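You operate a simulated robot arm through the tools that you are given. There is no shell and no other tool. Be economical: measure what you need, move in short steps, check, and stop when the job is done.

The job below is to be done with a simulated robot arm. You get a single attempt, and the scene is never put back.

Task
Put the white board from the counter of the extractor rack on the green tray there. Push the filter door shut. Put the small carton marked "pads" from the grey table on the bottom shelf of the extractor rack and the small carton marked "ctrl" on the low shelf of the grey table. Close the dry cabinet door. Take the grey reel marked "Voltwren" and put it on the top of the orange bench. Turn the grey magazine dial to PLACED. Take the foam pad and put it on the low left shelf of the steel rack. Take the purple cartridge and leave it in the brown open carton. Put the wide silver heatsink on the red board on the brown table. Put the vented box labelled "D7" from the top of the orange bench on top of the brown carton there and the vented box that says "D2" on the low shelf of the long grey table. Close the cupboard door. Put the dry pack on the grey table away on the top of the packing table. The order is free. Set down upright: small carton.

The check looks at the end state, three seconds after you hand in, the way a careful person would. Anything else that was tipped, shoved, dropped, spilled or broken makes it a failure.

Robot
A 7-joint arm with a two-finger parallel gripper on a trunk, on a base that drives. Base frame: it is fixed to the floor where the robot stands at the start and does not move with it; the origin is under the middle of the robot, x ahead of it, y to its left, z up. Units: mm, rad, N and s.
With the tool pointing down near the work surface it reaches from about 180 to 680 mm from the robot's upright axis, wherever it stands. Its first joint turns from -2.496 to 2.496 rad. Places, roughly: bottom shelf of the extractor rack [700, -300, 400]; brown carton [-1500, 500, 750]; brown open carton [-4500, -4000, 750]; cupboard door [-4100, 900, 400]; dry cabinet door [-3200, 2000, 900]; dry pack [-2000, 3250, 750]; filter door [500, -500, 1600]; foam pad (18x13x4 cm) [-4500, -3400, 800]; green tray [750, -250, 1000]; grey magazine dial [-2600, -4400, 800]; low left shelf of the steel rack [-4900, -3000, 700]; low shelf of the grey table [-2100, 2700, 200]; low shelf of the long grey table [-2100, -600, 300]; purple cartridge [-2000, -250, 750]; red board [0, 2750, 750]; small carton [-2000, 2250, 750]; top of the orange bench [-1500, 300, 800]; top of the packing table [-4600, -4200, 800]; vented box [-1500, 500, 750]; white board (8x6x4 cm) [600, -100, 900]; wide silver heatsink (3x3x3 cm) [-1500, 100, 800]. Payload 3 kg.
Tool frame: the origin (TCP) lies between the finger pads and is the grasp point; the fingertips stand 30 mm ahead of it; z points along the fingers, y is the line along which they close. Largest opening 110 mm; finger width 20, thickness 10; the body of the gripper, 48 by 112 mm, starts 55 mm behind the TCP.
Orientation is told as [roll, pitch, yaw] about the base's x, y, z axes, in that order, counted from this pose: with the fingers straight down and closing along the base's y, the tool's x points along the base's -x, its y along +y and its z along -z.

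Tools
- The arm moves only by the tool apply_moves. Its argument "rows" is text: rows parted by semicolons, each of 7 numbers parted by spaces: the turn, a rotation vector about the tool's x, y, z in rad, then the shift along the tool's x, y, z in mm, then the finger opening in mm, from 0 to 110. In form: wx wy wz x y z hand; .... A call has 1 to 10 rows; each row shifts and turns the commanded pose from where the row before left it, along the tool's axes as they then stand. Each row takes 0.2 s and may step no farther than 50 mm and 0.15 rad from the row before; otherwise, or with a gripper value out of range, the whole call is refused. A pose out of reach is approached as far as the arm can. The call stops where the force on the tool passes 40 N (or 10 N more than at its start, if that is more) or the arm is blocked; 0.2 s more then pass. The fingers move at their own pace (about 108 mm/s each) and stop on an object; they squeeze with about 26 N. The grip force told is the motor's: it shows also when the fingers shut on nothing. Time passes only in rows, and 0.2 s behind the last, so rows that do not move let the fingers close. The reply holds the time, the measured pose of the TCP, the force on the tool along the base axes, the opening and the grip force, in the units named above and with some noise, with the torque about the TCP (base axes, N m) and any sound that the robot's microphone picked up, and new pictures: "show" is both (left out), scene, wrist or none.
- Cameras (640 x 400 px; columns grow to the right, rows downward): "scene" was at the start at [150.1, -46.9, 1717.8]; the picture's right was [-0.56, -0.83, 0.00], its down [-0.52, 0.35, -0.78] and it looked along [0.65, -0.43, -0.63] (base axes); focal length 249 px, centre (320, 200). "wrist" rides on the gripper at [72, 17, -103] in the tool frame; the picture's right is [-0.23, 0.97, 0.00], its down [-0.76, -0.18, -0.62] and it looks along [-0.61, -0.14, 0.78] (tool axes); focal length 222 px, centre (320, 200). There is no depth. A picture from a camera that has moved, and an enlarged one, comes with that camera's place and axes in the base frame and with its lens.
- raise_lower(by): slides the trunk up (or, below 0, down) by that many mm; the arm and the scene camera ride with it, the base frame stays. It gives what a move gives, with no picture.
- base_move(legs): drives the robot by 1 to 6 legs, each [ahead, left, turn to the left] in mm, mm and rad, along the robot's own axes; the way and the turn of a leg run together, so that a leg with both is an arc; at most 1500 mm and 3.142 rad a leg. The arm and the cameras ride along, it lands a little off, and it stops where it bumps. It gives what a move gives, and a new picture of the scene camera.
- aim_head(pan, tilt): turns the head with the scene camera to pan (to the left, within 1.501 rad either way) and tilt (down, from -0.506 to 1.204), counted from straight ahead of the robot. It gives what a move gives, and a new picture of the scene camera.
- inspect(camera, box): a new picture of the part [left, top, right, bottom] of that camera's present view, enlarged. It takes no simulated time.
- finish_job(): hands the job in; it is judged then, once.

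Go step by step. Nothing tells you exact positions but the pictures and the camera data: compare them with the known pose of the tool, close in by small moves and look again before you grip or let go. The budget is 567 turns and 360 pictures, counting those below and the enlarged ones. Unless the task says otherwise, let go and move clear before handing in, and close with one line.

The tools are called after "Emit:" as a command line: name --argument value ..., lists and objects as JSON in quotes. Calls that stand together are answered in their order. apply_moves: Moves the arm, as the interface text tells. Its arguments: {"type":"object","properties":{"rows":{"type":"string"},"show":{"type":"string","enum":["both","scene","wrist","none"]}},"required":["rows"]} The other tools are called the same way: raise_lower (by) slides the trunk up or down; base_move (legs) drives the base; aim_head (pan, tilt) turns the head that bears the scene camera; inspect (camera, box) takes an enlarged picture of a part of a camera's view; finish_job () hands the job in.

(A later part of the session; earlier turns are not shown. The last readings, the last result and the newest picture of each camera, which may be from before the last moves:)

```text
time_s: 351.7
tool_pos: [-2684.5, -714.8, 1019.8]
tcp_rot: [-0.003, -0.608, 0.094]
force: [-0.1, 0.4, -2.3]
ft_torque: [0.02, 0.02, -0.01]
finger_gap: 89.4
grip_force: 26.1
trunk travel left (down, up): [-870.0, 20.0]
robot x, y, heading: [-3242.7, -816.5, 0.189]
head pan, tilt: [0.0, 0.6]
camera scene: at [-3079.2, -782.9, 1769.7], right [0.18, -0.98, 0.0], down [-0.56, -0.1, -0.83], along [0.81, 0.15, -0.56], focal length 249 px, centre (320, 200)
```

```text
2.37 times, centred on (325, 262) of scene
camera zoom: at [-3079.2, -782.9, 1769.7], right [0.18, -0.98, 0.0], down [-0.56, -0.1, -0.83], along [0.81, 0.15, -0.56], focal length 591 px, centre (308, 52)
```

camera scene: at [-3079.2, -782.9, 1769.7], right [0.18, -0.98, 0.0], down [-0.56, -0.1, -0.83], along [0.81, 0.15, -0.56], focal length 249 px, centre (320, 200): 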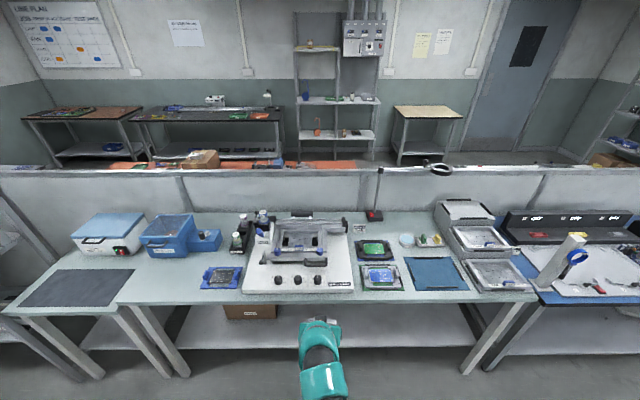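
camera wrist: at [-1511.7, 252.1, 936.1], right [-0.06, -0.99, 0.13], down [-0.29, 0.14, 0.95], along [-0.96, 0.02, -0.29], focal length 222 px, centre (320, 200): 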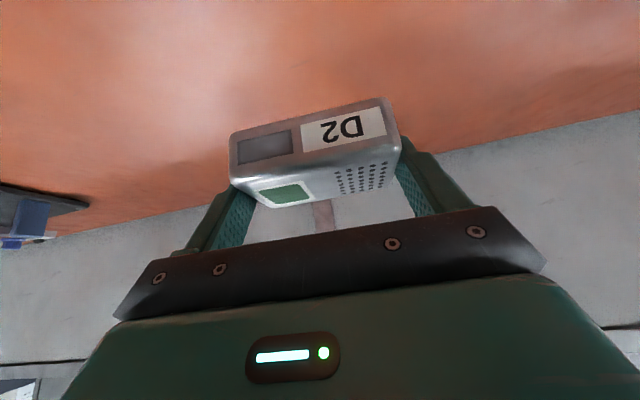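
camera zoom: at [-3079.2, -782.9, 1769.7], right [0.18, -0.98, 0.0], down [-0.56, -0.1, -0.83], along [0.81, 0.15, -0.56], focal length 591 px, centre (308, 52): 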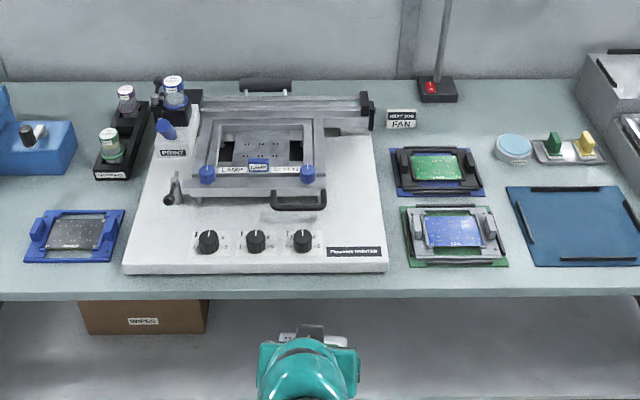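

The low shelf is free to the right of the WIPES carton. I'll lower the trunk here, look at the shelf and then go in with D2.

Emit:
base_move --legs '[[0, -100, 0]]'

Emit:
raise_lower --by -400

Emit:
raise_lower --by -240

Emit:
aim_head --pan 0 --tilt 0.6

```text
time_s: 352.9
tool_pos: [-2667.0, -815.0, 1022.1]
tcp_rot: [0.0, -0.61, 0.095]
force: [-0.1, -1.1, -0.8]
ft_torque: [0.04, 0.0, 0.0]
finger_gap: 89.7
grip_force: 26.2
trunk travel left (down, up): [-870.0, 20.0]
robot x, y, heading: [-3223.2, -912.9, 0.188]
head pan, tilt: [0.0, 0.6]
camera scene: at [-3060.4, -883.6, 1769.7], right [0.18, -0.98, 0.0], down [-0.56, -0.1, -0.82], along [0.81, 0.15, -0.57], focal length 249 px, centre (320, 200)
```

scene: 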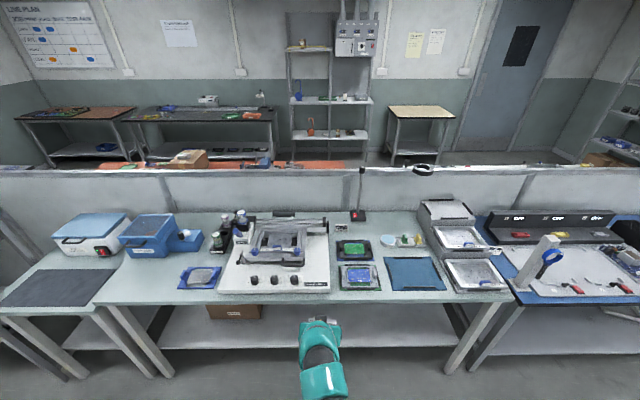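

```text
time_s: 356.7
tool_pos: [-2665.6, -814.4, 620.8]
tcp_rot: [-0.003, -0.609, 0.094]
force: [0.6, 0.0, -1.3]
ft_torque: [0.0, 0.01, 0.0]
finger_gap: 89.5
grip_force: 26.1
trunk travel left (down, up): [-470.0, 420.0]
robot x, y, heading: [-3231.1, -914.1, 0.184]
head pan, tilt: [0.0, 0.6]
```

```text
time_s: 359.2
tool_pos: [-2666.8, -814.2, 380.1]
tcp_rot: [-0.004, -0.61, 0.095]
force: [-0.1, 0.4, -1.3]
ft_torque: [-0.02, -0.03, 0.02]
finger_gap: 89.7
grip_force: 25.6
trunk travel left (down, up): [-230.0, 660.0]
robot x, y, heading: [-3226.7, -914.4, 0.185]
head pan, tilt: [0.0, 0.6]
```

```text
time_s: 359.8
tool_pos: [-2666.4, -812.8, 381.0]
tcp_rot: [-0.004, -0.612, 0.095]
force: [0.4, 0.5, -1.7]
ft_torque: [0.0, -0.01, 0.03]
finger_gap: 89.5
grip_force: 25.7
trunk travel left (down, up): [-230.0, 660.0]
robot x, y, heading: [-3227.5, -914.5, 0.186]
head pan, tilt: [0.0, 0.6]
camera scene: at [-3060.8, -881.9, 1129.7], right [0.18, -0.98, 0.0], down [-0.56, -0.1, -0.82], along [0.81, 0.15, -0.57], focal length 249 px, centre (320, 200)
```

scene: 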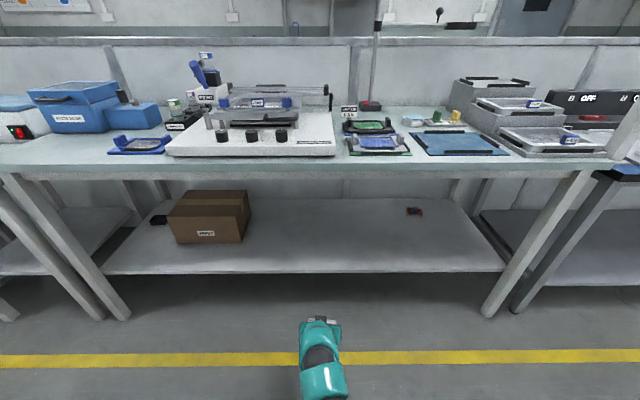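

The shelf front is at x≈-2400 and z≈306. I'll drive in 370 mm so D2 hangs about 100 mm inside.

Emit:
base_move --legs '[[370, 0, 0]]'

Emit:
apply_moves --rows "0 0 0 7.5 0 10.7 65;0 0 0 4.5 0 6.5 65;0 0 0 3 0 4 65" --show "wrist"

```text
time_s: 362.2
tool_pos: [-2297.8, -740.4, 380.4]
tcp_rot: [-0.004, -0.608, 0.1]
force: [-0.4, 0.3, -1.2]
ft_torque: [-0.02, 0.02, 0.0]
finger_gap: 89.7
grip_force: 25.8
trunk travel left (down, up): [-230.0, 660.0]
robot x, y, heading: [-2859.6, -843.0, 0.192]
head pan, tilt: [0.0, 0.6]
camera scene: at [-2693.4, -811.2, 1129.7], right [0.19, -0.98, 0.0], down [-0.55, -0.11, -0.83], along [0.81, 0.16, -0.56], focal length 249 px, centre (320, 200)
```

scene: 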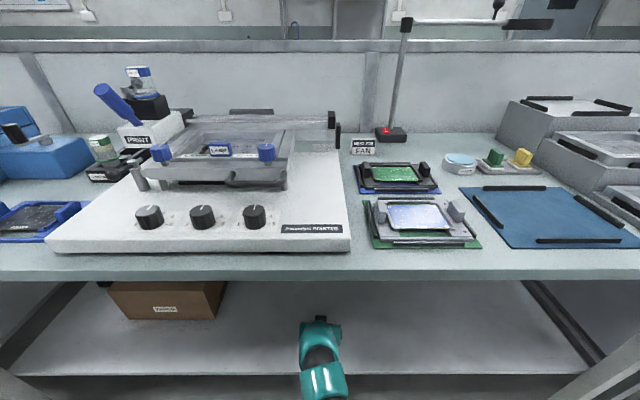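

```text
time_s: 363.0
tool_pos: [-2300.0, -740.3, 353.6]
tcp_rot: [-0.004, -0.61, 0.1]
force: [-0.5, 0.2, -0.6]
ft_torque: [-0.02, 0.04, 0.0]
finger_gap: 89.3
grip_force: 26.3
trunk travel left (down, up): [-230.0, 660.0]
robot x, y, heading: [-2855.3, -843.5, 0.187]
head pan, tilt: [0.0, 0.6]
camera wrist: at [-2419.1, -735.5, 396.9], right [0.09, 0.99, 0.13], down [0.28, -0.15, 0.95], along [0.95, -0.05, -0.29], focal length 222 px, centre (320, 200)
```

wrist: 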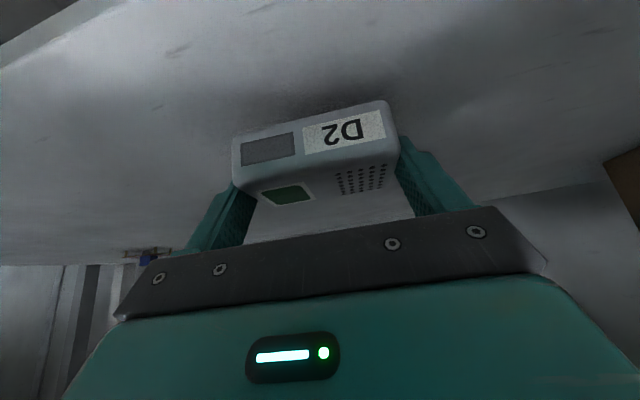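

D2 is a little above the shelf. I'll lower in small steps to contact.

Emit:
apply_moves --rows "0 0 0 1.7 0 2.5 65;0 0 0 1.7 0 2.5 65;0 0 0 1.7 0 2.5 65;0 0 0 1.2 0 1.6 65;0 0 0 1.2 0 1.6 65;0 0 0 1.2 0 1.6 65;0 0 0 0 0 0 65" --show "none"

```text
time_s: 364.6
tool_pos: [-2299.4, -740.3, 338.6]
tcp_rot: [-0.003, -0.61, 0.099]
force: [0.0, 0.0, -1.0]
ft_torque: [0.0, 0.01, 0.01]
finger_gap: 89.5
grip_force: 26.2
trunk travel left (down, up): [-230.0, 660.0]
robot x, y, heading: [-2857.7, -842.0, 0.193]
head pan, tilt: [0.0, 0.6]
```

Emit:
apply_moves --rows "0 0 0 1.2 0 1.6 65;0 0 0 1.2 0 1.6 65;0 0 0 1.2 0 1.6 65;0 0 0 1.2 0 1.6 65;0 0 0 1.2 0 1.6 65;0 0 0 1.2 0 1.6 65;0 0 0 1.2 0 1.6 65;0 0 0 0 0 0 65" --show "none"

```text
time_s: 366.2
tool_pos: [-2299.5, -739.8, 330.0]
tcp_rot: [-0.001, -0.618, 0.099]
force: [-1.0, 0.4, 18.9]
ft_torque: [-0.32, 0.12, -0.09]
finger_gap: 89.6
grip_force: 25.9
trunk travel left (down, up): [-230.0, 660.0]
robot x, y, heading: [-2854.6, -845.0, 0.189]
head pan, tilt: [0.0, 0.6]
stopped in row 7: the force on the tool passed its limit at 43 N (the readings are from after the stop); the commanded pose is now the measured one
```

Contact is made. I'll ease up a touch, release and withdraw along the fingers.

Emit:
apply_moves --rows "0 0 0 -0.6 0 -0.8 65;0 0 0 0 0 0 104;0 0 0 0 0 0 106;0 0 0 0 0 -25 106;0 0 0 0 0 -30 106;0 0 0 0 0 -30 106" --show "wrist"

```text
time_s: 367.6
tool_pos: [-2348.2, -744.4, 398.6]
tcp_rot: [0.001, -0.611, 0.099]
force: [-0.7, 0.8, 0.3]
ft_torque: [0.02, -0.04, -0.01]
finger_gap: 106.1
grip_force: 0.0
trunk travel left (down, up): [-230.0, 660.0]
robot x, y, heading: [-2853.2, -843.3, 0.191]
head pan, tilt: [0.0, 0.6]
camera wrist: at [-2467.6, -740.0, 441.2], right [0.09, 0.99, 0.13], down [0.28, -0.15, 0.95], along [0.96, -0.05, -0.29], focal length 222 px, centre (320, 200)
```

wrist: 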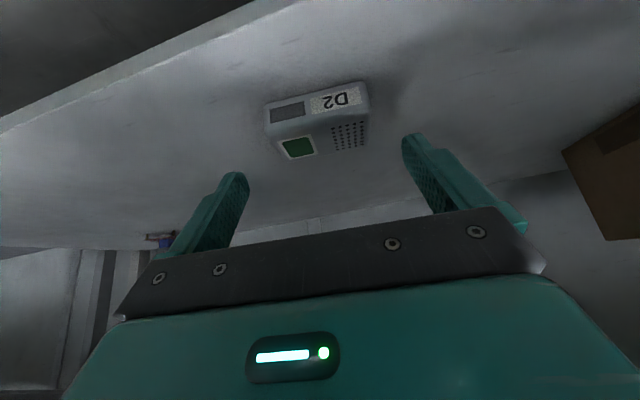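

D2 is on the low shelf. I'll back out, raise, and strafe left for a better look at the cartridges.

Emit:
base_move --legs '[[-330, 0, 0]]'

Emit:
raise_lower --by 400

Emit:
raise_lower --by 240

Emit:
base_move --legs '[[100, 600, 0]]'

Emit:
inspect --camera "scene" --box '[240, 190, 460, 330]'

```text
time_s: 369.8
tool_pos: [-2675.5, -808.0, 399.0]
tcp_rot: [0.0, -0.614, 0.099]
force: [0.1, 0.6, -1.1]
ft_torque: [-0.05, 0.0, 0.03]
finger_gap: 106.0
grip_force: 0.0
trunk travel left (down, up): [-230.0, 660.0]
robot x, y, heading: [-3187.2, -906.1, 0.194]
head pan, tilt: [0.0, 0.6]
camera scene: at [-3020.9, -874.3, 1129.7], right [0.19, -0.98, 0.0], down [-0.55, -0.11, -0.82], along [0.81, 0.16, -0.57], focal length 249 px, centre (320, 200)
```

scene: 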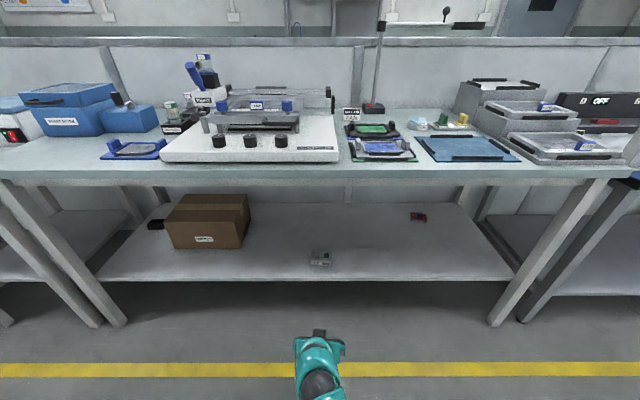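

```text
time_s: 373.6
tool_pos: [-2675.6, -807.8, 798.2]
tcp_rot: [0.001, -0.611, 0.099]
force: [0.1, 0.4, 0.6]
ft_torque: [0.0, -0.03, 0.0]
finger_gap: 105.8
grip_force: 0.0
trunk travel left (down, up): [-630.0, 260.0]
robot x, y, heading: [-3185.1, -908.8, 0.191]
head pan, tilt: [0.0, 0.6]
```

```text
time_s: 376.1
tool_pos: [-2675.7, -808.3, 1038.7]
tcp_rot: [0.0, -0.613, 0.099]
force: [-0.2, 0.1, 0.4]
ft_torque: [-0.02, 0.01, 0.01]
finger_gap: 105.9
grip_force: 0.0
trunk travel left (down, up): [-870.0, 20.0]
robot x, y, heading: [-3190.2, -904.7, 0.196]
head pan, tilt: [0.0, 0.6]
```

```text
time_s: 379.6
tool_pos: [-2692.4, -189.6, 1038.5]
tcp_rot: [-0.003, -0.613, 0.098]
force: [-0.4, -0.4, -0.7]
ft_torque: [-0.03, 0.01, -0.01]
finger_gap: 106.0
grip_force: 0.1
trunk travel left (down, up): [-870.0, 20.0]
robot x, y, heading: [-3198.6, -289.8, 0.193]
head pan, tilt: [0.0, 0.6]
camera scene: at [-3037.4, -254.5, 1769.7], right [0.19, -0.98, 0.0], down [-0.55, -0.11, -0.82], along [0.81, 0.16, -0.57], focal length 249 px, centre (320, 200)
```

scene: 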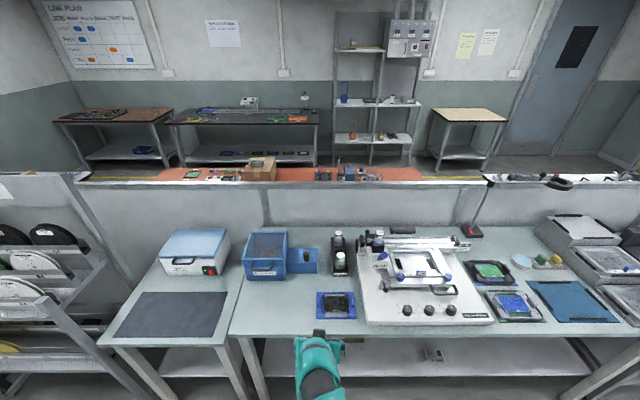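

```text
2.86 times, centred on (350, 260) of scene
camera zoom: at [-3037.4, -254.5, 1769.7], right [0.19, -0.98, 0.0], down [-0.55, -0.11, -0.82], along [0.81, 0.16, -0.57], focal length 713 px, centre (234, 29)
```

zoom: 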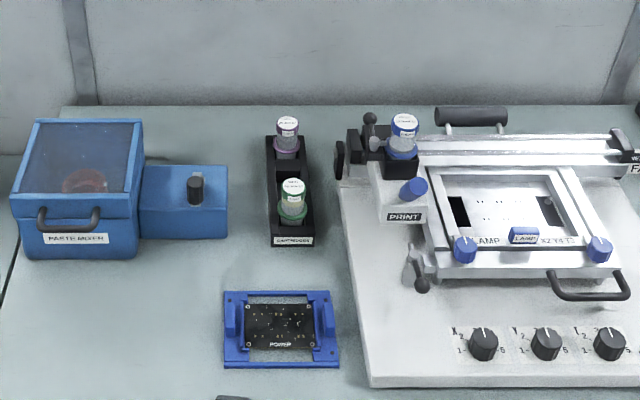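

The purple cartridge stands in the back slot of the black CARTRIDGES tray near (-2008,-155), with the green one in front of it. I'll drive closer and look down with the wrist camera.

Emit:
base_move --legs '[[0, -96, 0], [420, 0, 0]]'

Emit:
raise_lower --by -60

Emit:
apply_moves --rows "0 0 0 -30 0 21 80;0 0 0 -30 0 21 80;0 0 0 -30 0 21 80;0 0 0 -30 0 21 80" --show "both"

```text
time_s: 382.9
tool_pos: [-2263.9, -208.2, 1038.2]
tcp_rot: [0.001, -0.611, 0.093]
force: [-0.2, 0.8, -0.3]
ft_torque: [0.01, 0.01, -0.01]
finger_gap: 106.2
grip_force: 0.1
trunk travel left (down, up): [-870.0, 20.0]
robot x, y, heading: [-2770.9, -303.1, 0.187]
head pan, tilt: [0.0, 0.6]
camera scene: at [-2609.2, -272.6, 1769.6], right [0.18, -0.98, 0.0], down [-0.56, -0.1, -0.82], along [0.81, 0.15, -0.57], focal length 249 px, centre (320, 200)
```

scene: 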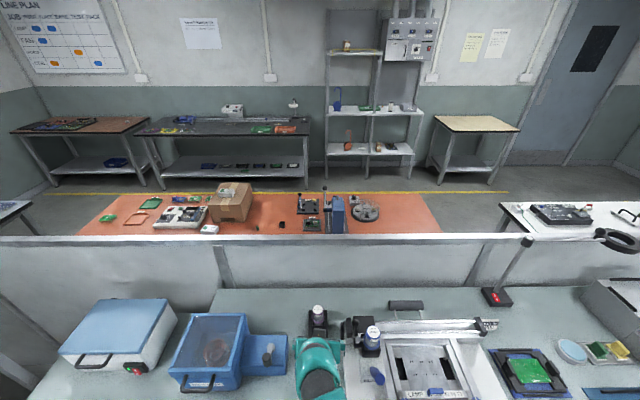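

```text
time_s: 383.9
tool_pos: [-2264.1, -208.1, 980.0]
tcp_rot: [0.001, -0.613, 0.091]
force: [0.9, 0.6, 0.0]
ft_torque: [-0.02, -0.01, -0.02]
finger_gap: 105.8
grip_force: 0.1
trunk travel left (down, up): [-810.0, 80.0]
robot x, y, heading: [-2774.9, -303.4, 0.185]
head pan, tilt: [0.0, 0.6]
```

```text
time_s: 384.9
tool_pos: [-2117.0, -195.4, 976.9]
tcp_rot: [0.001, -0.613, 0.092]
force: [-0.7, 0.2, 0.0]
ft_torque: [0.03, 0.04, -0.03]
finger_gap: 80.0
grip_force: 0.2
trunk travel left (down, up): [-810.0, 80.0]
robot x, y, heading: [-2774.5, -303.7, 0.187]
head pan, tilt: [0.0, 0.6]
camera scene: at [-2609.2, -272.6, 1709.6], right [0.18, -0.98, 0.0], down [-0.56, -0.1, -0.82], along [0.81, 0.15, -0.57], focal length 249 px, centre (320, 200)
camera wrist: at [-2236.4, -189.6, 1019.6], right [0.1, 0.99, 0.13], down [0.28, -0.15, 0.95], along [0.96, -0.05, -0.29], focal length 222 px, centre (320, 200)
```

scene: 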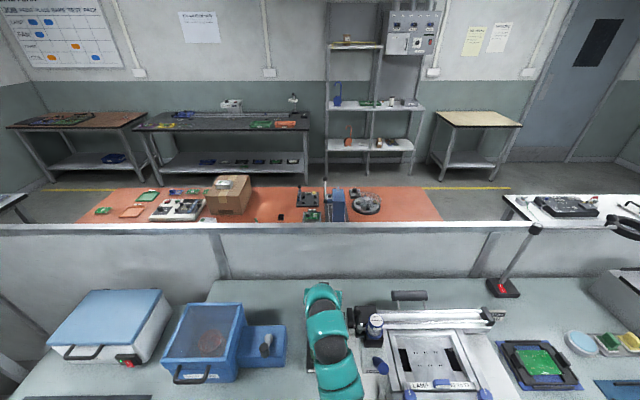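
wrist: 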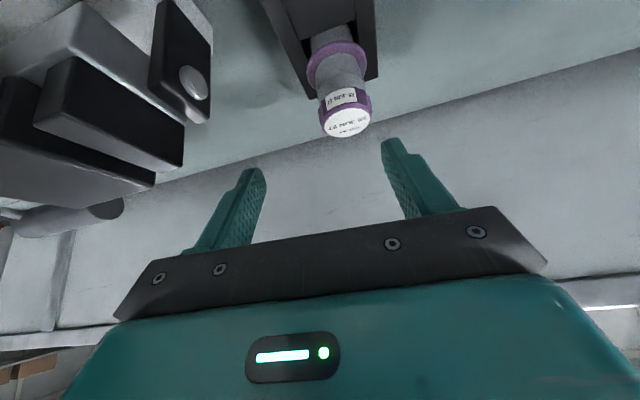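

The purple cartridge's top is near (-2075,-167,905), with its flange around z 843. I'll reduce the tilt to about 0.25 rad, centre laterally and look again.

Emit:
apply_moves --rows "0 0.12 0 0 8 0 80;0 0.12 0 0 8 0 80;0 0.12 0 0 8 0 80;0 0 0 -19 0 20 80" --show "wrist"

```text
time_s: 385.9
tool_pos: [-2097.1, -168.4, 964.0]
tcp_rot: [0.0, -0.251, 0.093]
force: [-0.3, -0.1, 0.4]
ft_torque: [-0.03, -0.01, 0.0]
finger_gap: 80.1
grip_force: 0.1
trunk travel left (down, up): [-810.0, 80.0]
robot x, y, heading: [-2775.6, -306.4, 0.187]
head pan, tilt: [0.0, 0.6]
camera wrist: at [-2192.8, -160.6, 1045.6], right [0.13, 0.99, 0.06], down [0.6, -0.12, 0.79], along [0.79, -0.07, -0.61], focal length 222 px, centre (320, 200)
```

wrist: 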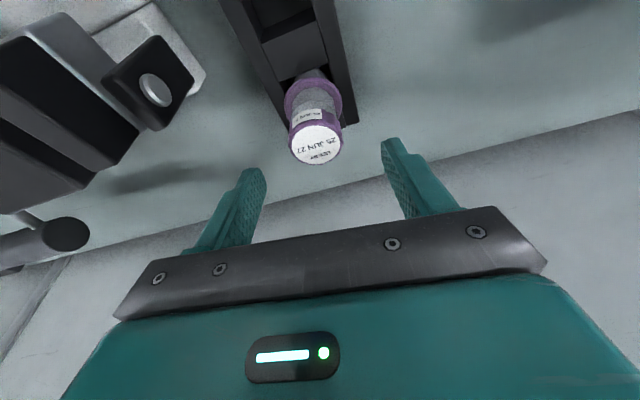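

Triangulating the two wrist views puts the cap top at (-2094,-170,921) and the flange at about 855. I'll descend with the tips just above the flange and grip.

Emit:
apply_moves --rows "0 0 0 5 -2 24 80;0 0 0 5 0 24 80;0 0 0 4 0 20 80" --show "wrist"

```text
time_s: 386.7
tool_pos: [-2094.5, -170.6, 896.0]
tcp_rot: [0.0, -0.249, 0.092]
force: [-0.4, -1.0, 0.3]
ft_torque: [0.05, -0.01, 0.0]
finger_gap: 79.8
grip_force: 0.1
trunk travel left (down, up): [-810.0, 80.0]
robot x, y, heading: [-2776.4, -306.8, 0.188]
head pan, tilt: [0.0, 0.6]
camera wrist: at [-2191.1, -163.0, 976.5], right [0.13, 0.99, 0.06], down [0.6, -0.12, 0.79], along [0.79, -0.07, -0.61], focal length 222 px, centre (320, 200)
```

wrist: 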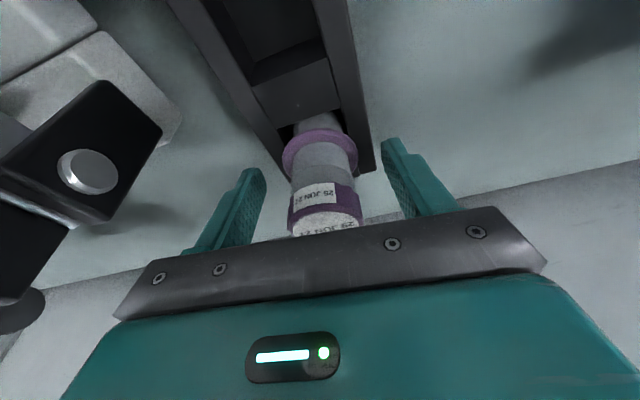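

The cartridge is centred between the fingers, so I'll close gently.

Emit:
apply_moves --rows "0 0 0 0 0 0 50;0 0 0 0 0 0 30;0 0 0 0 0 0 30;0 0 0 0 0 0 30" --show "wrist"

```text
time_s: 387.7
tool_pos: [-2094.4, -170.6, 894.9]
tcp_rot: [0.001, -0.252, 0.092]
force: [-1.5, -0.1, 0.6]
ft_torque: [-0.02, 0.01, -0.01]
finger_gap: 48.5
grip_force: 25.6
trunk travel left (down, up): [-810.0, 80.0]
robot x, y, heading: [-2778.9, -303.8, 0.185]
head pan, tilt: [0.0, 0.6]
camera wrist: at [-2191.3, -162.8, 977.0], right [0.13, 0.99, 0.06], down [0.6, -0.12, 0.79], along [0.79, -0.07, -0.61], focal length 222 px, centre (320, 200)
```

wrist: 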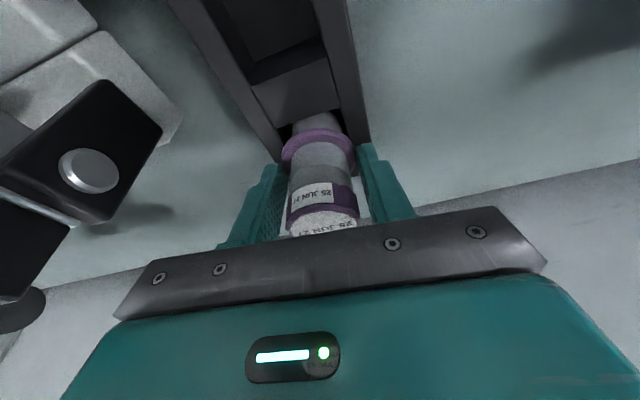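

Gripped at 48.5 mm. I'll lift straight up.

Emit:
apply_moves --rows "0 0 0 -5 0 -19 30;0 0 0 -7 0 -29 30;0 0 0 -7 0 -29 30;0 0 0 -7 0 -29 30" --show "both"

```text
time_s: 388.7
tool_pos: [-2096.6, -171.6, 1004.2]
tcp_rot: [0.0, -0.251, 0.09]
force: [-0.8, 0.0, -3.1]
ft_torque: [0.0, -0.03, -0.04]
finger_gap: 49.0
grip_force: 26.1
trunk travel left (down, up): [-810.0, 80.0]
robot x, y, heading: [-2775.8, -305.3, 0.183]
head pan, tilt: [0.0, 0.6]
camera scene: at [-2610.2, -272.4, 1709.7], right [0.18, -0.98, 0.0], down [-0.56, -0.1, -0.83], along [0.81, 0.15, -0.56], focal length 249 px, centre (320, 200)
camera wrist: at [-2193.0, -163.1, 1085.9], right [0.13, 0.99, 0.06], down [0.6, -0.12, 0.79], along [0.79, -0.07, -0.61], focal length 222 px, centre (320, 200)
```

scene: 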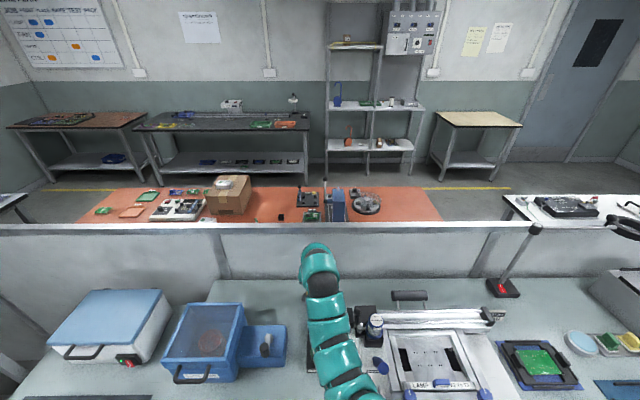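
wrist: 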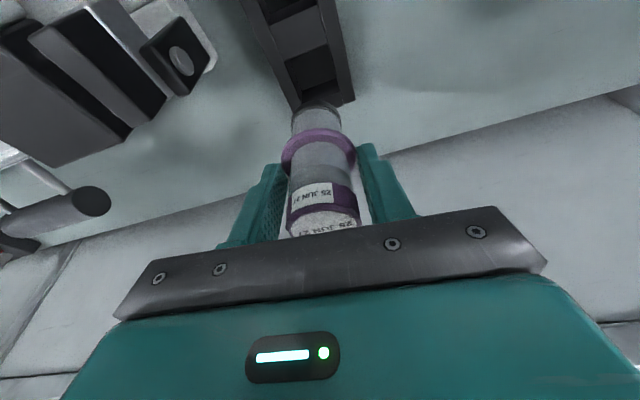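

The cartridge is out cleanly. I'll back off, fold the arm and drive to the packing table in the south-west.

Emit:
raise_lower --by 80

Emit:
base_move --legs '[[-440, 0, 0]]'

Emit:
apply_moves --rows "0 0 0 44 0 -8 30;0 0 0 44 0 -8 30;0 0 0 44 0 -8 30;0 0 0 44 0 -8 30" --show "none"

Emit:
base_move --legs '[[0, -1400, 0], [0, 0, -3.135], [0, 1400, 0], [0, 650, 0], [950, 0, 0]]'

Emit:
aim_head --pan 0 --tilt 0.5

```text
time_s: 389.9
tool_pos: [-2096.7, -171.5, 1083.7]
tcp_rot: [0.001, -0.251, 0.094]
force: [-0.8, -0.1, -3.0]
ft_torque: [0.0, 0.03, -0.01]
finger_gap: 48.7
grip_force: 26.1
trunk travel left (down, up): [-890.0, 0.0]
robot x, y, heading: [-2776.9, -305.4, 0.187]
head pan, tilt: [0.0, 0.6]
```

```text
time_s: 392.6
tool_pos: [-2535.6, -253.6, 1085.1]
tcp_rot: [0.001, -0.252, 0.093]
force: [-1.0, 0.1, -2.3]
ft_torque: [-0.02, -0.01, 0.0]
finger_gap: 48.9
grip_force: 26.4
trunk travel left (down, up): [-890.0, 0.0]
robot x, y, heading: [-3210.6, -384.5, 0.177]
head pan, tilt: [0.0, 0.6]
camera scene: at [-3049.9, -354.8, 1789.8], right [0.18, -0.98, 0.0], down [-0.56, -0.1, -0.83], along [0.81, 0.15, -0.56], focal length 249 px, centre (320, 200)
```

scene: 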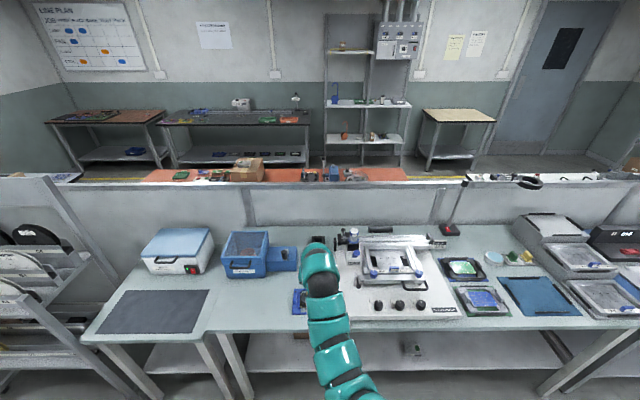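

```text
time_s: 393.6
tool_pos: [-2712.8, -270.6, 1072.8]
tcp_rot: [-0.002, -0.252, 0.09]
force: [0.7, -0.2, -2.3]
ft_torque: [-0.02, 0.02, -0.02]
finger_gap: 48.6
grip_force: 25.8
trunk travel left (down, up): [-890.0, 0.0]
robot x, y, heading: [-3212.0, -387.0, 0.184]
head pan, tilt: [0.0, 0.6]
```

```text
time_s: 422.2
tool_pos: [-3892.0, -4132.4, 1071.4]
tcp_rot: [0.0, -0.252, -2.999]
force: [-0.1, -0.5, -3.0]
ft_torque: [0.02, -0.02, 0.01]
finger_gap: 48.5
grip_force: 26.4
trunk travel left (down, up): [-890.0, 0.0]
robot x, y, heading: [-3394.0, -3990.6, -2.904]
head pan, tilt: [0.0, 0.6]
camera scene: at [-3561.5, -4029.3, 1789.7], right [-0.23, 0.97, 0.0], down [0.55, 0.13, -0.82], along [-0.8, -0.19, -0.57], focal length 249 px, centre (320, 200)
```

scene: 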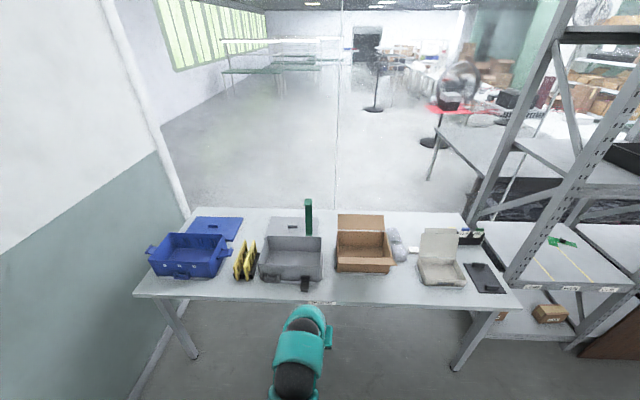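

```text
time_s: 422.9
tool_pos: [-3890.9, -4132.9, 1072.4]
tcp_rot: [0.001, -0.252, -2.997]
force: [0.3, 0.2, -3.1]
ft_torque: [-0.01, -0.03, 0.02]
finger_gap: 48.5
grip_force: 25.6
trunk travel left (down, up): [-890.0, 0.0]
robot x, y, heading: [-3395.9, -3991.7, -2.906]
head pan, tilt: [0.0, 0.499]
camera scene: at [-3563.4, -4029.7, 1798.8], right [-0.23, 0.97, 0.0], down [0.47, 0.11, -0.88], along [-0.85, -0.21, -0.48], focal length 249 px, centre (320, 200)
```

scene: 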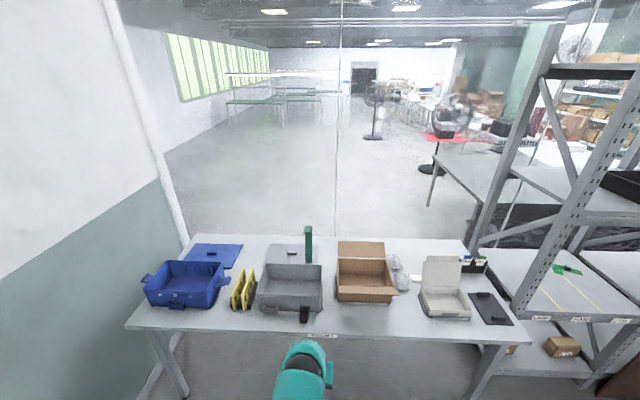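

This is a good view of the packing table and the brown open carton. I'll enlarge both ends.

Emit:
inspect --camera "scene" --box '[290, 220, 430, 330]'

Emit:
inspect --camera "scene" --box '[400, 220, 640, 370]'

```text
3.64 times, centred on (360, 275) of scene
camera zoom: at [-3563.4, -4029.7, 1798.8], right [-0.23, 0.97, 0.0], down [0.47, 0.11, -0.88], along [-0.85, -0.21, -0.48], focal length 907 px, centre (174, -73)
```

zoom: 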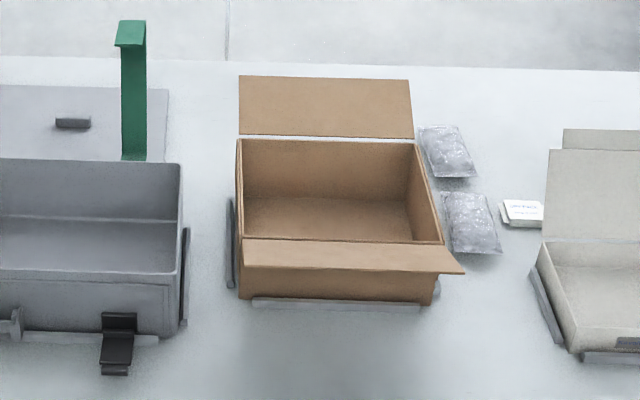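

```text
2.67 times, centred on (520, 295) of scene
camera zoom: at [-3563.4, -4029.7, 1798.8], right [-0.23, 0.97, 0.0], down [0.47, 0.11, -0.88], along [-0.85, -0.21, -0.48], focal length 665 px, centre (-213, -53)
```

zoom: 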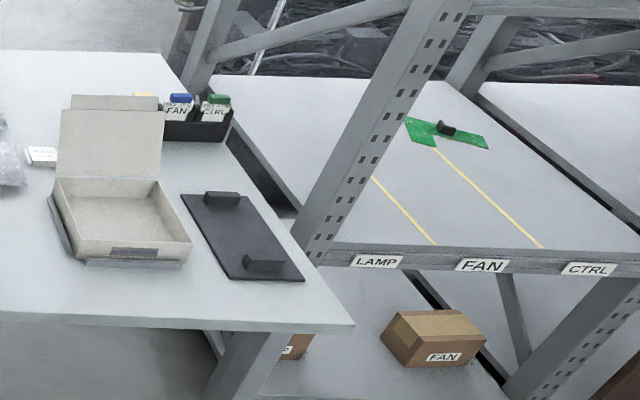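

The carton is about 263×190×112 mm, centred near (-4520,-4037), and the foam pad with two blocks is at (-4517,-3428). I'll align and approach to put the cartridge in the carton.

Emit:
base_move --legs '[[0, 0, -0.073], [0, -160, 0], [480, 0, 0]]'

Emit:
apply_moves --rows "0 0 0 -30 0 8 30;0 0 0 -30 0 8 30;0 0 0 -30 0 8 30" --show "both"

```text
time_s: 427.2
tool_pos: [-4400.8, -4014.9, 1072.1]
tcp_rot: [0.0, -0.251, -3.074]
force: [0.2, -0.1, -2.5]
ft_torque: [0.03, -0.03, 0.02]
finger_gap: 48.3
grip_force: 26.1
trunk travel left (down, up): [-890.0, 0.0]
robot x, y, heading: [-3896.1, -3909.8, -2.98]
head pan, tilt: [0.0, 0.499]
camera scene: at [-4067.0, -3936.1, 1798.7], right [-0.16, 0.99, 0.0], down [0.47, 0.08, -0.88], along [-0.87, -0.14, -0.48], focal length 249 px, centre (320, 200)
```

scene: 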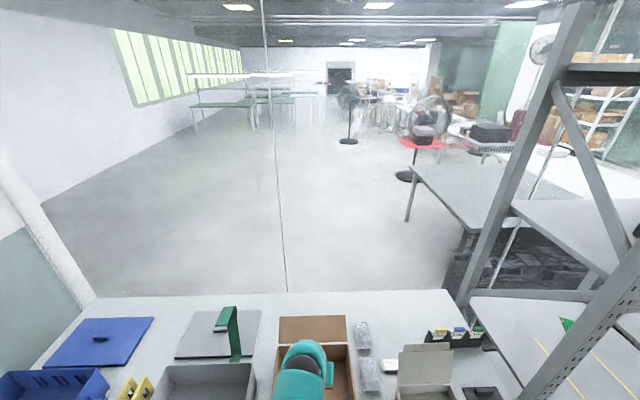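

```text
time_s: 428.0
tool_pos: [-4493.4, -4023.1, 1069.8]
tcp_rot: [0.0, -0.248, -3.073]
force: [-1.2, 0.4, -2.4]
ft_torque: [0.03, -0.02, 0.0]
finger_gap: 48.4
grip_force: 26.7
trunk travel left (down, up): [-890.0, 0.0]
robot x, y, heading: [-3894.4, -3910.1, -2.98]
head pan, tilt: [0.0, 0.499]
camera scene: at [-4068.0, -3935.9, 1798.6], right [-0.16, 0.99, 0.0], down [0.47, 0.08, -0.88], along [-0.87, -0.14, -0.48], focal length 249 px, centre (320, 200)
camera wrist: at [-4396.5, -4033.6, 1151.7], right [-0.15, -0.99, 0.06], down [-0.59, 0.14, 0.79], along [-0.79, 0.09, -0.61], focal length 222 px, centre (320, 200)
```

scene: 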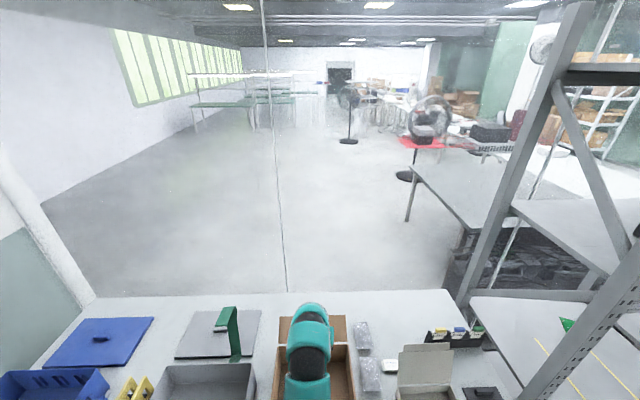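
wrist: 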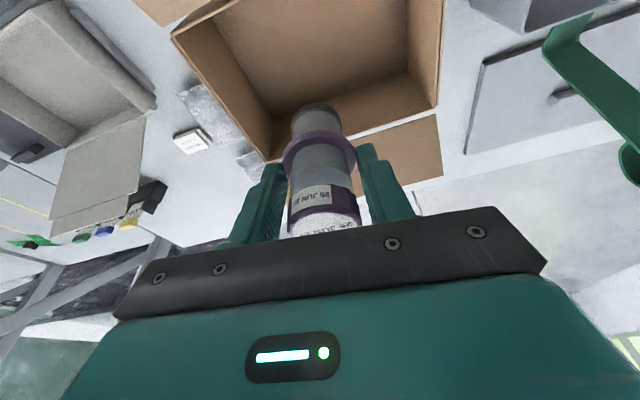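

The hand is over the carton. I'll centre at (-4515,-4040), lower by trunk, then finish gently with the arm.

Emit:
apply_moves --rows "0 0 0 -22 15.5 6 30;0 0 0 0 0 0 30" --show "none"

Emit:
raise_lower --by -150

Emit:
apply_moves --rows "0 0 0 5 0 19 30;0 0 0 5 0 19 30" --show "wrist"

```text
time_s: 428.6
tool_pos: [-4513.6, -4039.3, 1072.7]
tcp_rot: [-0.001, -0.253, -3.072]
force: [1.1, 0.0, -3.8]
ft_torque: [-0.02, -0.01, -0.03]
finger_gap: 48.4
grip_force: 25.7
trunk travel left (down, up): [-890.0, 0.0]
robot x, y, heading: [-3893.9, -3908.4, -2.984]
head pan, tilt: [0.0, 0.499]
```

```text
time_s: 430.4
tool_pos: [-4513.5, -4040.0, 922.1]
tcp_rot: [-0.002, -0.251, -3.072]
force: [0.2, -0.6, -2.4]
ft_torque: [0.03, 0.01, 0.01]
finger_gap: 48.1
grip_force: 25.9
trunk travel left (down, up): [-740.0, 150.0]
robot x, y, heading: [-3897.3, -3907.5, -2.978]
head pan, tilt: [0.0, 0.499]
```

```text
time_s: 430.9
tool_pos: [-4512.8, -4039.5, 882.3]
tcp_rot: [0.001, -0.251, -3.073]
force: [0.1, -0.1, -3.2]
ft_torque: [0.02, 0.0, -0.01]
finger_gap: 48.3
grip_force: 26.1
trunk travel left (down, up): [-740.0, 150.0]
robot x, y, heading: [-3899.9, -3912.1, -2.977]
head pan, tilt: [0.0, 0.499]
camera wrist: at [-4415.5, -4050.1, 964.0], right [-0.15, -0.99, 0.06], down [-0.59, 0.14, 0.79], along [-0.79, 0.09, -0.61], focal length 222 px, centre (320, 200)
```

wrist: 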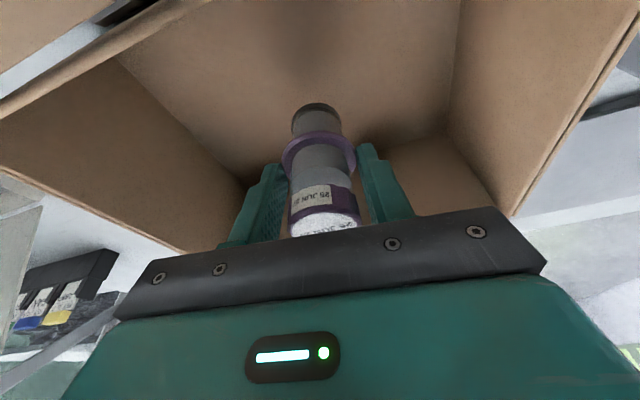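

The cartridge is inside the carton, so I'll lower to contact.

Emit:
apply_moves --rows "0 0 0 1.5 0 5.5 30;0 0 0 1.5 0 5.5 30;0 0 0 1.2 0 5 30;0 0 0 1.2 0 5 30;0 0 0 1 0 4 30;0 0 0 1 0 4 30;0 0 0 1 0 4 30;0 0 0 1 0 4 30" --show "none"

```text
time_s: 432.8
tool_pos: [-4514.9, -4039.9, 846.0]
tcp_rot: [0.0, -0.253, -3.071]
force: [0.1, -0.4, -2.5]
ft_torque: [0.0, 0.01, -0.04]
finger_gap: 48.0
grip_force: 26.0
trunk travel left (down, up): [-740.0, 150.0]
robot x, y, heading: [-3895.4, -3910.1, -2.976]
head pan, tilt: [0.0, 0.499]
```

Emit:
apply_moves --rows "0 0 0 1 0 4 30;0 0 0 1 0 4 30;0 0 0 0.8 0 3 30;0 0 0 0.8 0 3 30;0 0 0 0.8 0 3 30;0 0 0 0.8 0 3 30" --show "wrist"

```text
time_s: 434.1
tool_pos: [-4513.4, -4039.8, 825.8]
tcp_rot: [0.0, -0.255, -3.074]
force: [0.1, 0.4, 25.3]
ft_torque: [0.0, 0.17, -0.25]
finger_gap: 47.5
grip_force: 25.8
trunk travel left (down, up): [-740.0, 150.0]
robot x, y, heading: [-3898.7, -3906.4, -2.984]
head pan, tilt: [0.0, 0.499]
camera wrist: at [-4415.0, -4050.0, 907.0], right [-0.15, -0.99, 0.06], down [-0.59, 0.14, 0.8], along [-0.79, 0.09, -0.6], focal length 222 px, centre (320, 200)
```

wrist: 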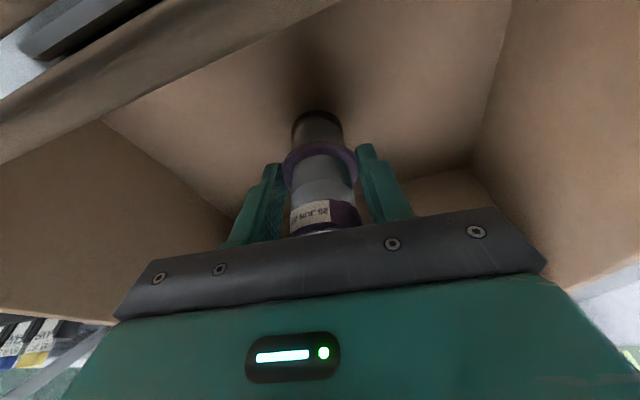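

It stands on the carton floor. I'll ease up, open and rise straight up.

Emit:
apply_moves --rows "0 0 0 -0.3 0 -1 30;0 0 0 0 0 0 70;0 0 0 0 0 0 75;0 0 0 -5 0 -19 75;0 0 0 -8 0 -30 75;0 0 0 -10 0 -39 75;0 0 0 -10 0 -39 75" --show "wrist"

```text
time_s: 435.8
tool_pos: [-4513.4, -4041.5, 956.8]
tcp_rot: [0.0, -0.251, -3.072]
force: [-0.2, -0.8, 0.3]
ft_torque: [-0.01, 0.02, -0.03]
finger_gap: 74.9
grip_force: 0.1
trunk travel left (down, up): [-740.0, 150.0]
robot x, y, heading: [-3898.0, -3909.2, -2.98]
head pan, tilt: [0.0, 0.499]
camera wrist: at [-4416.0, -4051.9, 1038.1], right [-0.15, -0.99, 0.06], down [-0.59, 0.14, 0.79], along [-0.79, 0.09, -0.61], focal length 222 px, centre (320, 200)
```

wrist: 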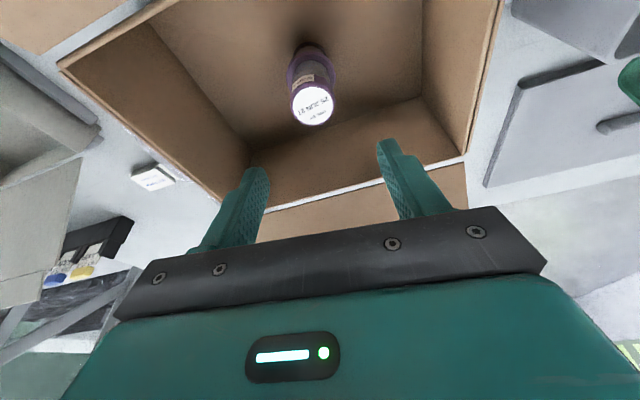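

The cartridge stands in the carton. Next is the foam pad, about 610 mm to my right along the table.

Emit:
raise_lower --by 120

Emit:
base_move --legs '[[0, -600, 0]]'

Emit:
apply_moves --rows "0 0.125 0 0 0 0 75;0 0.125 0 0 0 0 75" --show "wrist"

```text
time_s: 437.2
tool_pos: [-4515.2, -4040.6, 1076.5]
tcp_rot: [0.001, -0.252, -3.072]
force: [-0.2, 0.0, -0.4]
ft_torque: [0.02, -0.01, 0.0]
finger_gap: 75.0
grip_force: 0.0
trunk travel left (down, up): [-860.0, 30.0]
robot x, y, heading: [-3895.1, -3908.5, -2.982]
head pan, tilt: [0.0, 0.499]
```

```text
time_s: 440.7
tool_pos: [-4610.0, -3439.9, 1076.0]
tcp_rot: [0.0, -0.249, -3.08]
force: [0.1, -0.1, -0.7]
ft_torque: [-0.03, 0.02, 0.01]
finger_gap: 74.8
grip_force: 0.0
trunk travel left (down, up): [-860.0, 30.0]
robot x, y, heading: [-3992.5, -3310.0, -2.981]
head pan, tilt: [0.0, 0.499]
camera scene: at [-4161.4, -3337.3, 1768.8], right [-0.15, 0.99, 0.0], down [0.47, 0.07, -0.88], along [-0.87, -0.14, -0.48], focal length 249 px, centre (320, 200)
```

scene: 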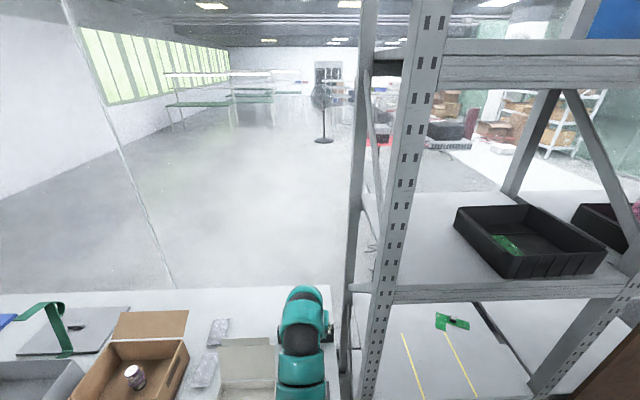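

```text
time_s: 441.3
tool_pos: [-4614.1, -3442.1, 1072.6]
tcp_rot: [-0.001, -0.005, -3.076]
force: [0.8, -0.4, -0.5]
ft_torque: [0.02, 0.02, 0.0]
finger_gap: 74.9
grip_force: 0.1
out of reach, approached as far as the arm can: row 2
trunk travel left (down, up): [-860.0, 30.0]
robot x, y, heading: [-3995.4, -3316.4, -2.984]
head pan, tilt: [0.0, 0.499]
camera wrist: at [-4538.7, -3454.9, 1174.3], right [-0.16, -0.99, 0.0], down [-0.77, 0.13, 0.63], along [-0.62, 0.1, -0.78], focal length 222 px, centre (320, 200)
```

wrist: 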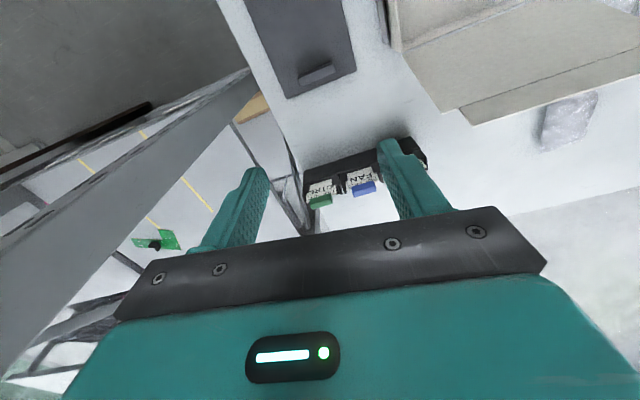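

The pad is nearer than the hand, so I'll draw back 120 mm.

Emit:
apply_moves --rows "0 0 0 40 0 10 75;0 0 0 40 0 10 75;0 0 0 40 0 10 75" --show "wrist"

Emit:
inspect --camera "wrist" --box '[200, 20, 400, 180]'

```text
time_s: 442.1
tool_pos: [-4492.1, -3435.7, 1035.1]
tcp_rot: [-0.001, -0.001, -3.081]
force: [0.5, 0.5, 1.1]
ft_torque: [0.02, -0.01, -0.02]
finger_gap: 75.0
grip_force: 0.1
out of reach, approached as far as the arm can: row 1
trunk travel left (down, up): [-860.0, 30.0]
robot x, y, heading: [-3991.4, -3311.4, -2.983]
head pan, tilt: [0.0, 0.499]
camera wrist: at [-4417.6, -3449.5, 1138.2], right [-0.17, -0.99, 0.0], down [-0.77, 0.13, 0.63], along [-0.62, 0.1, -0.78], focal length 222 px, centre (320, 200)
```

wrist: 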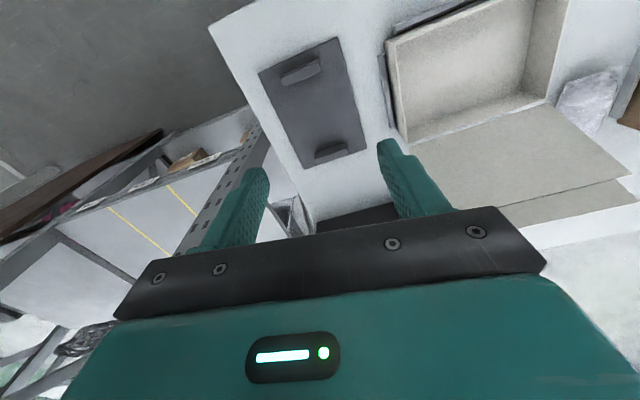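

```text
2.50 times, centred on (300, 100) of wrist
camera zoom: at [-4417.6, -3449.5, 1138.2], right [-0.17, -0.99, 0.0], down [-0.77, 0.13, 0.63], along [-0.62, 0.1, -0.78], focal length 555 px, centre (370, 450)
```

zoom: 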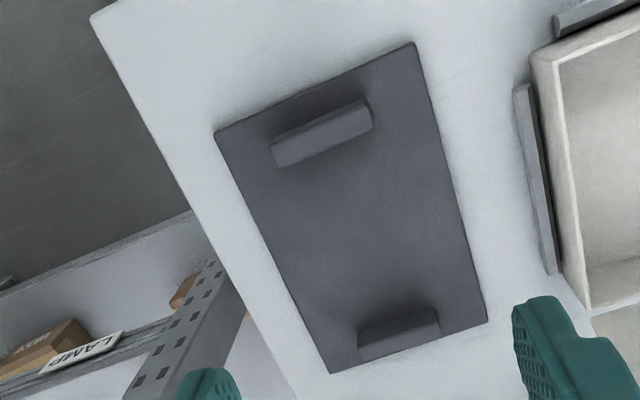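

The foam pad is 180×130 mm with two ridges. I'll grip the front ridge at (-4467,-3416) across its thickness, yawing the tool 1.38 rad clockwise first.

Emit:
apply_moves --rows "0 0 0.15 26 -18.5 0 50;0 0 0.15 0 0 0 50;0 0 0.15 0 0 0 50;0 0 0.15 0 0 0 50;0 0 0.15 0 0 0 50;0 0 0.15 0 0 0 50;0 0 0.15 0 0 0 50;0 0 0.15 0 0 0 50;0 0 0.15 0 0 0 50;0 0 0.029 0 0 0 50" --show "none"

Emit:
raise_lower --by -140

Emit:
apply_moves --rows "0 0 0 0 0 0 50" --show "wrist"

```text
time_s: 444.3
tool_pos: [-4469.8, -3414.8, 1034.9]
tcp_rot: [0.002, -0.002, 1.825]
force: [-0.4, -0.7, 0.9]
ft_torque: [-0.03, -0.02, -0.01]
finger_gap: 50.0
grip_force: 0.1
trunk travel left (down, up): [-860.0, 30.0]
robot x, y, heading: [-3989.2, -3312.1, -2.984]
head pan, tilt: [0.0, 0.499]
```

```text
time_s: 445.9
tool_pos: [-4469.9, -3413.8, 895.8]
tcp_rot: [0.002, -0.002, 1.828]
force: [0.1, 0.9, 1.0]
ft_torque: [-0.03, -0.02, -0.03]
finger_gap: 50.3
grip_force: 0.0
trunk travel left (down, up): [-720.0, 170.0]
robot x, y, heading: [-3990.2, -3312.5, -2.988]
head pan, tilt: [0.0, 0.499]
```

```text
time_s: 446.3
tool_pos: [-4469.7, -3415.3, 895.7]
tcp_rot: [0.001, -0.003, 1.827]
force: [0.5, -0.1, 0.1]
ft_torque: [0.02, 0.05, 0.0]
finger_gap: 49.9
grip_force: 0.0
trunk travel left (down, up): [-720.0, 170.0]
robot x, y, heading: [-3988.3, -3313.7, -2.986]
head pan, tilt: [0.0, 0.499]
camera wrist: at [-4467.1, -3489.7, 998.0], right [-1.0, -0.03, 0.0], down [-0.02, 0.78, 0.62], along [-0.02, 0.62, -0.78], focal length 222 px, centre (320, 200)
```

wrist: 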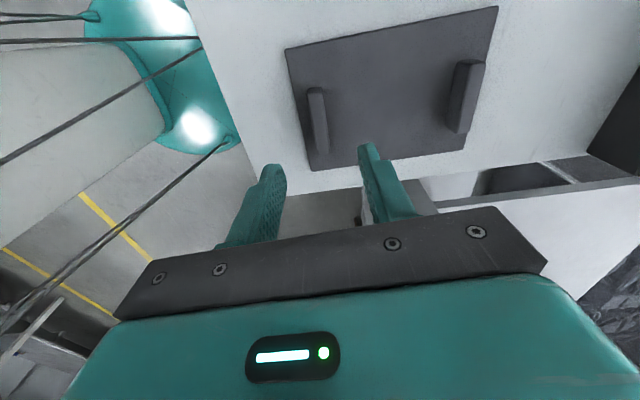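

The ridge is aligned and centred, so I'll descend and grip it.

Emit:
apply_moves --rows "0 0 0 0 0 45 50;0 0 0 0 0 35 50;0 0 0 0 0 8 50;0 0 0 0 0 4 50" --show "wrist"

```text
time_s: 447.3
tool_pos: [-4470.7, -3415.4, 803.0]
tcp_rot: [0.003, -0.001, 1.826]
force: [0.8, 0.5, 0.5]
ft_torque: [-0.01, 0.05, -0.02]
finger_gap: 50.2
grip_force: 0.0
trunk travel left (down, up): [-720.0, 170.0]
robot x, y, heading: [-3991.5, -3311.9, -2.986]
head pan, tilt: [0.0, 0.499]
camera wrist: at [-4467.5, -3490.0, 905.6], right [-1.0, -0.03, 0.0], down [-0.02, 0.78, 0.62], along [-0.02, 0.62, -0.78], focal length 222 px, centre (320, 200)
```

wrist: 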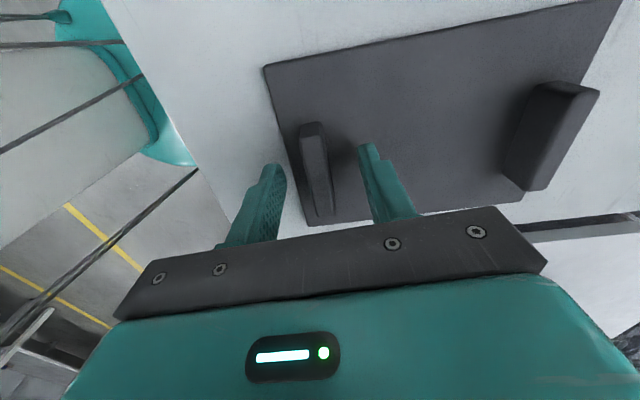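

Emit:
apply_moves --rows "0 0 0 0 -2 4 50;0 0 0 0 0 4 50;0 0 0 0 0 4 50;0 0 0 0 0 3 50" --show "none"

```text
time_s: 448.1
tool_pos: [-4469.9, -3414.1, 796.2]
tcp_rot: [0.015, 0.002, 1.825]
force: [8.2, 2.2, 31.4]
ft_torque: [-0.1, 0.54, -0.04]
finger_gap: 45.9
grip_force: 0.0
trunk travel left (down, up): [-720.0, 170.0]
robot x, y, heading: [-3990.7, -3312.1, -2.989]
head pan, tilt: [0.0, 0.499]
stopped in row 3: the force on the tool passed its limit at 46 N (the readings are from after the stop); the commanded pose is now the measured one
```

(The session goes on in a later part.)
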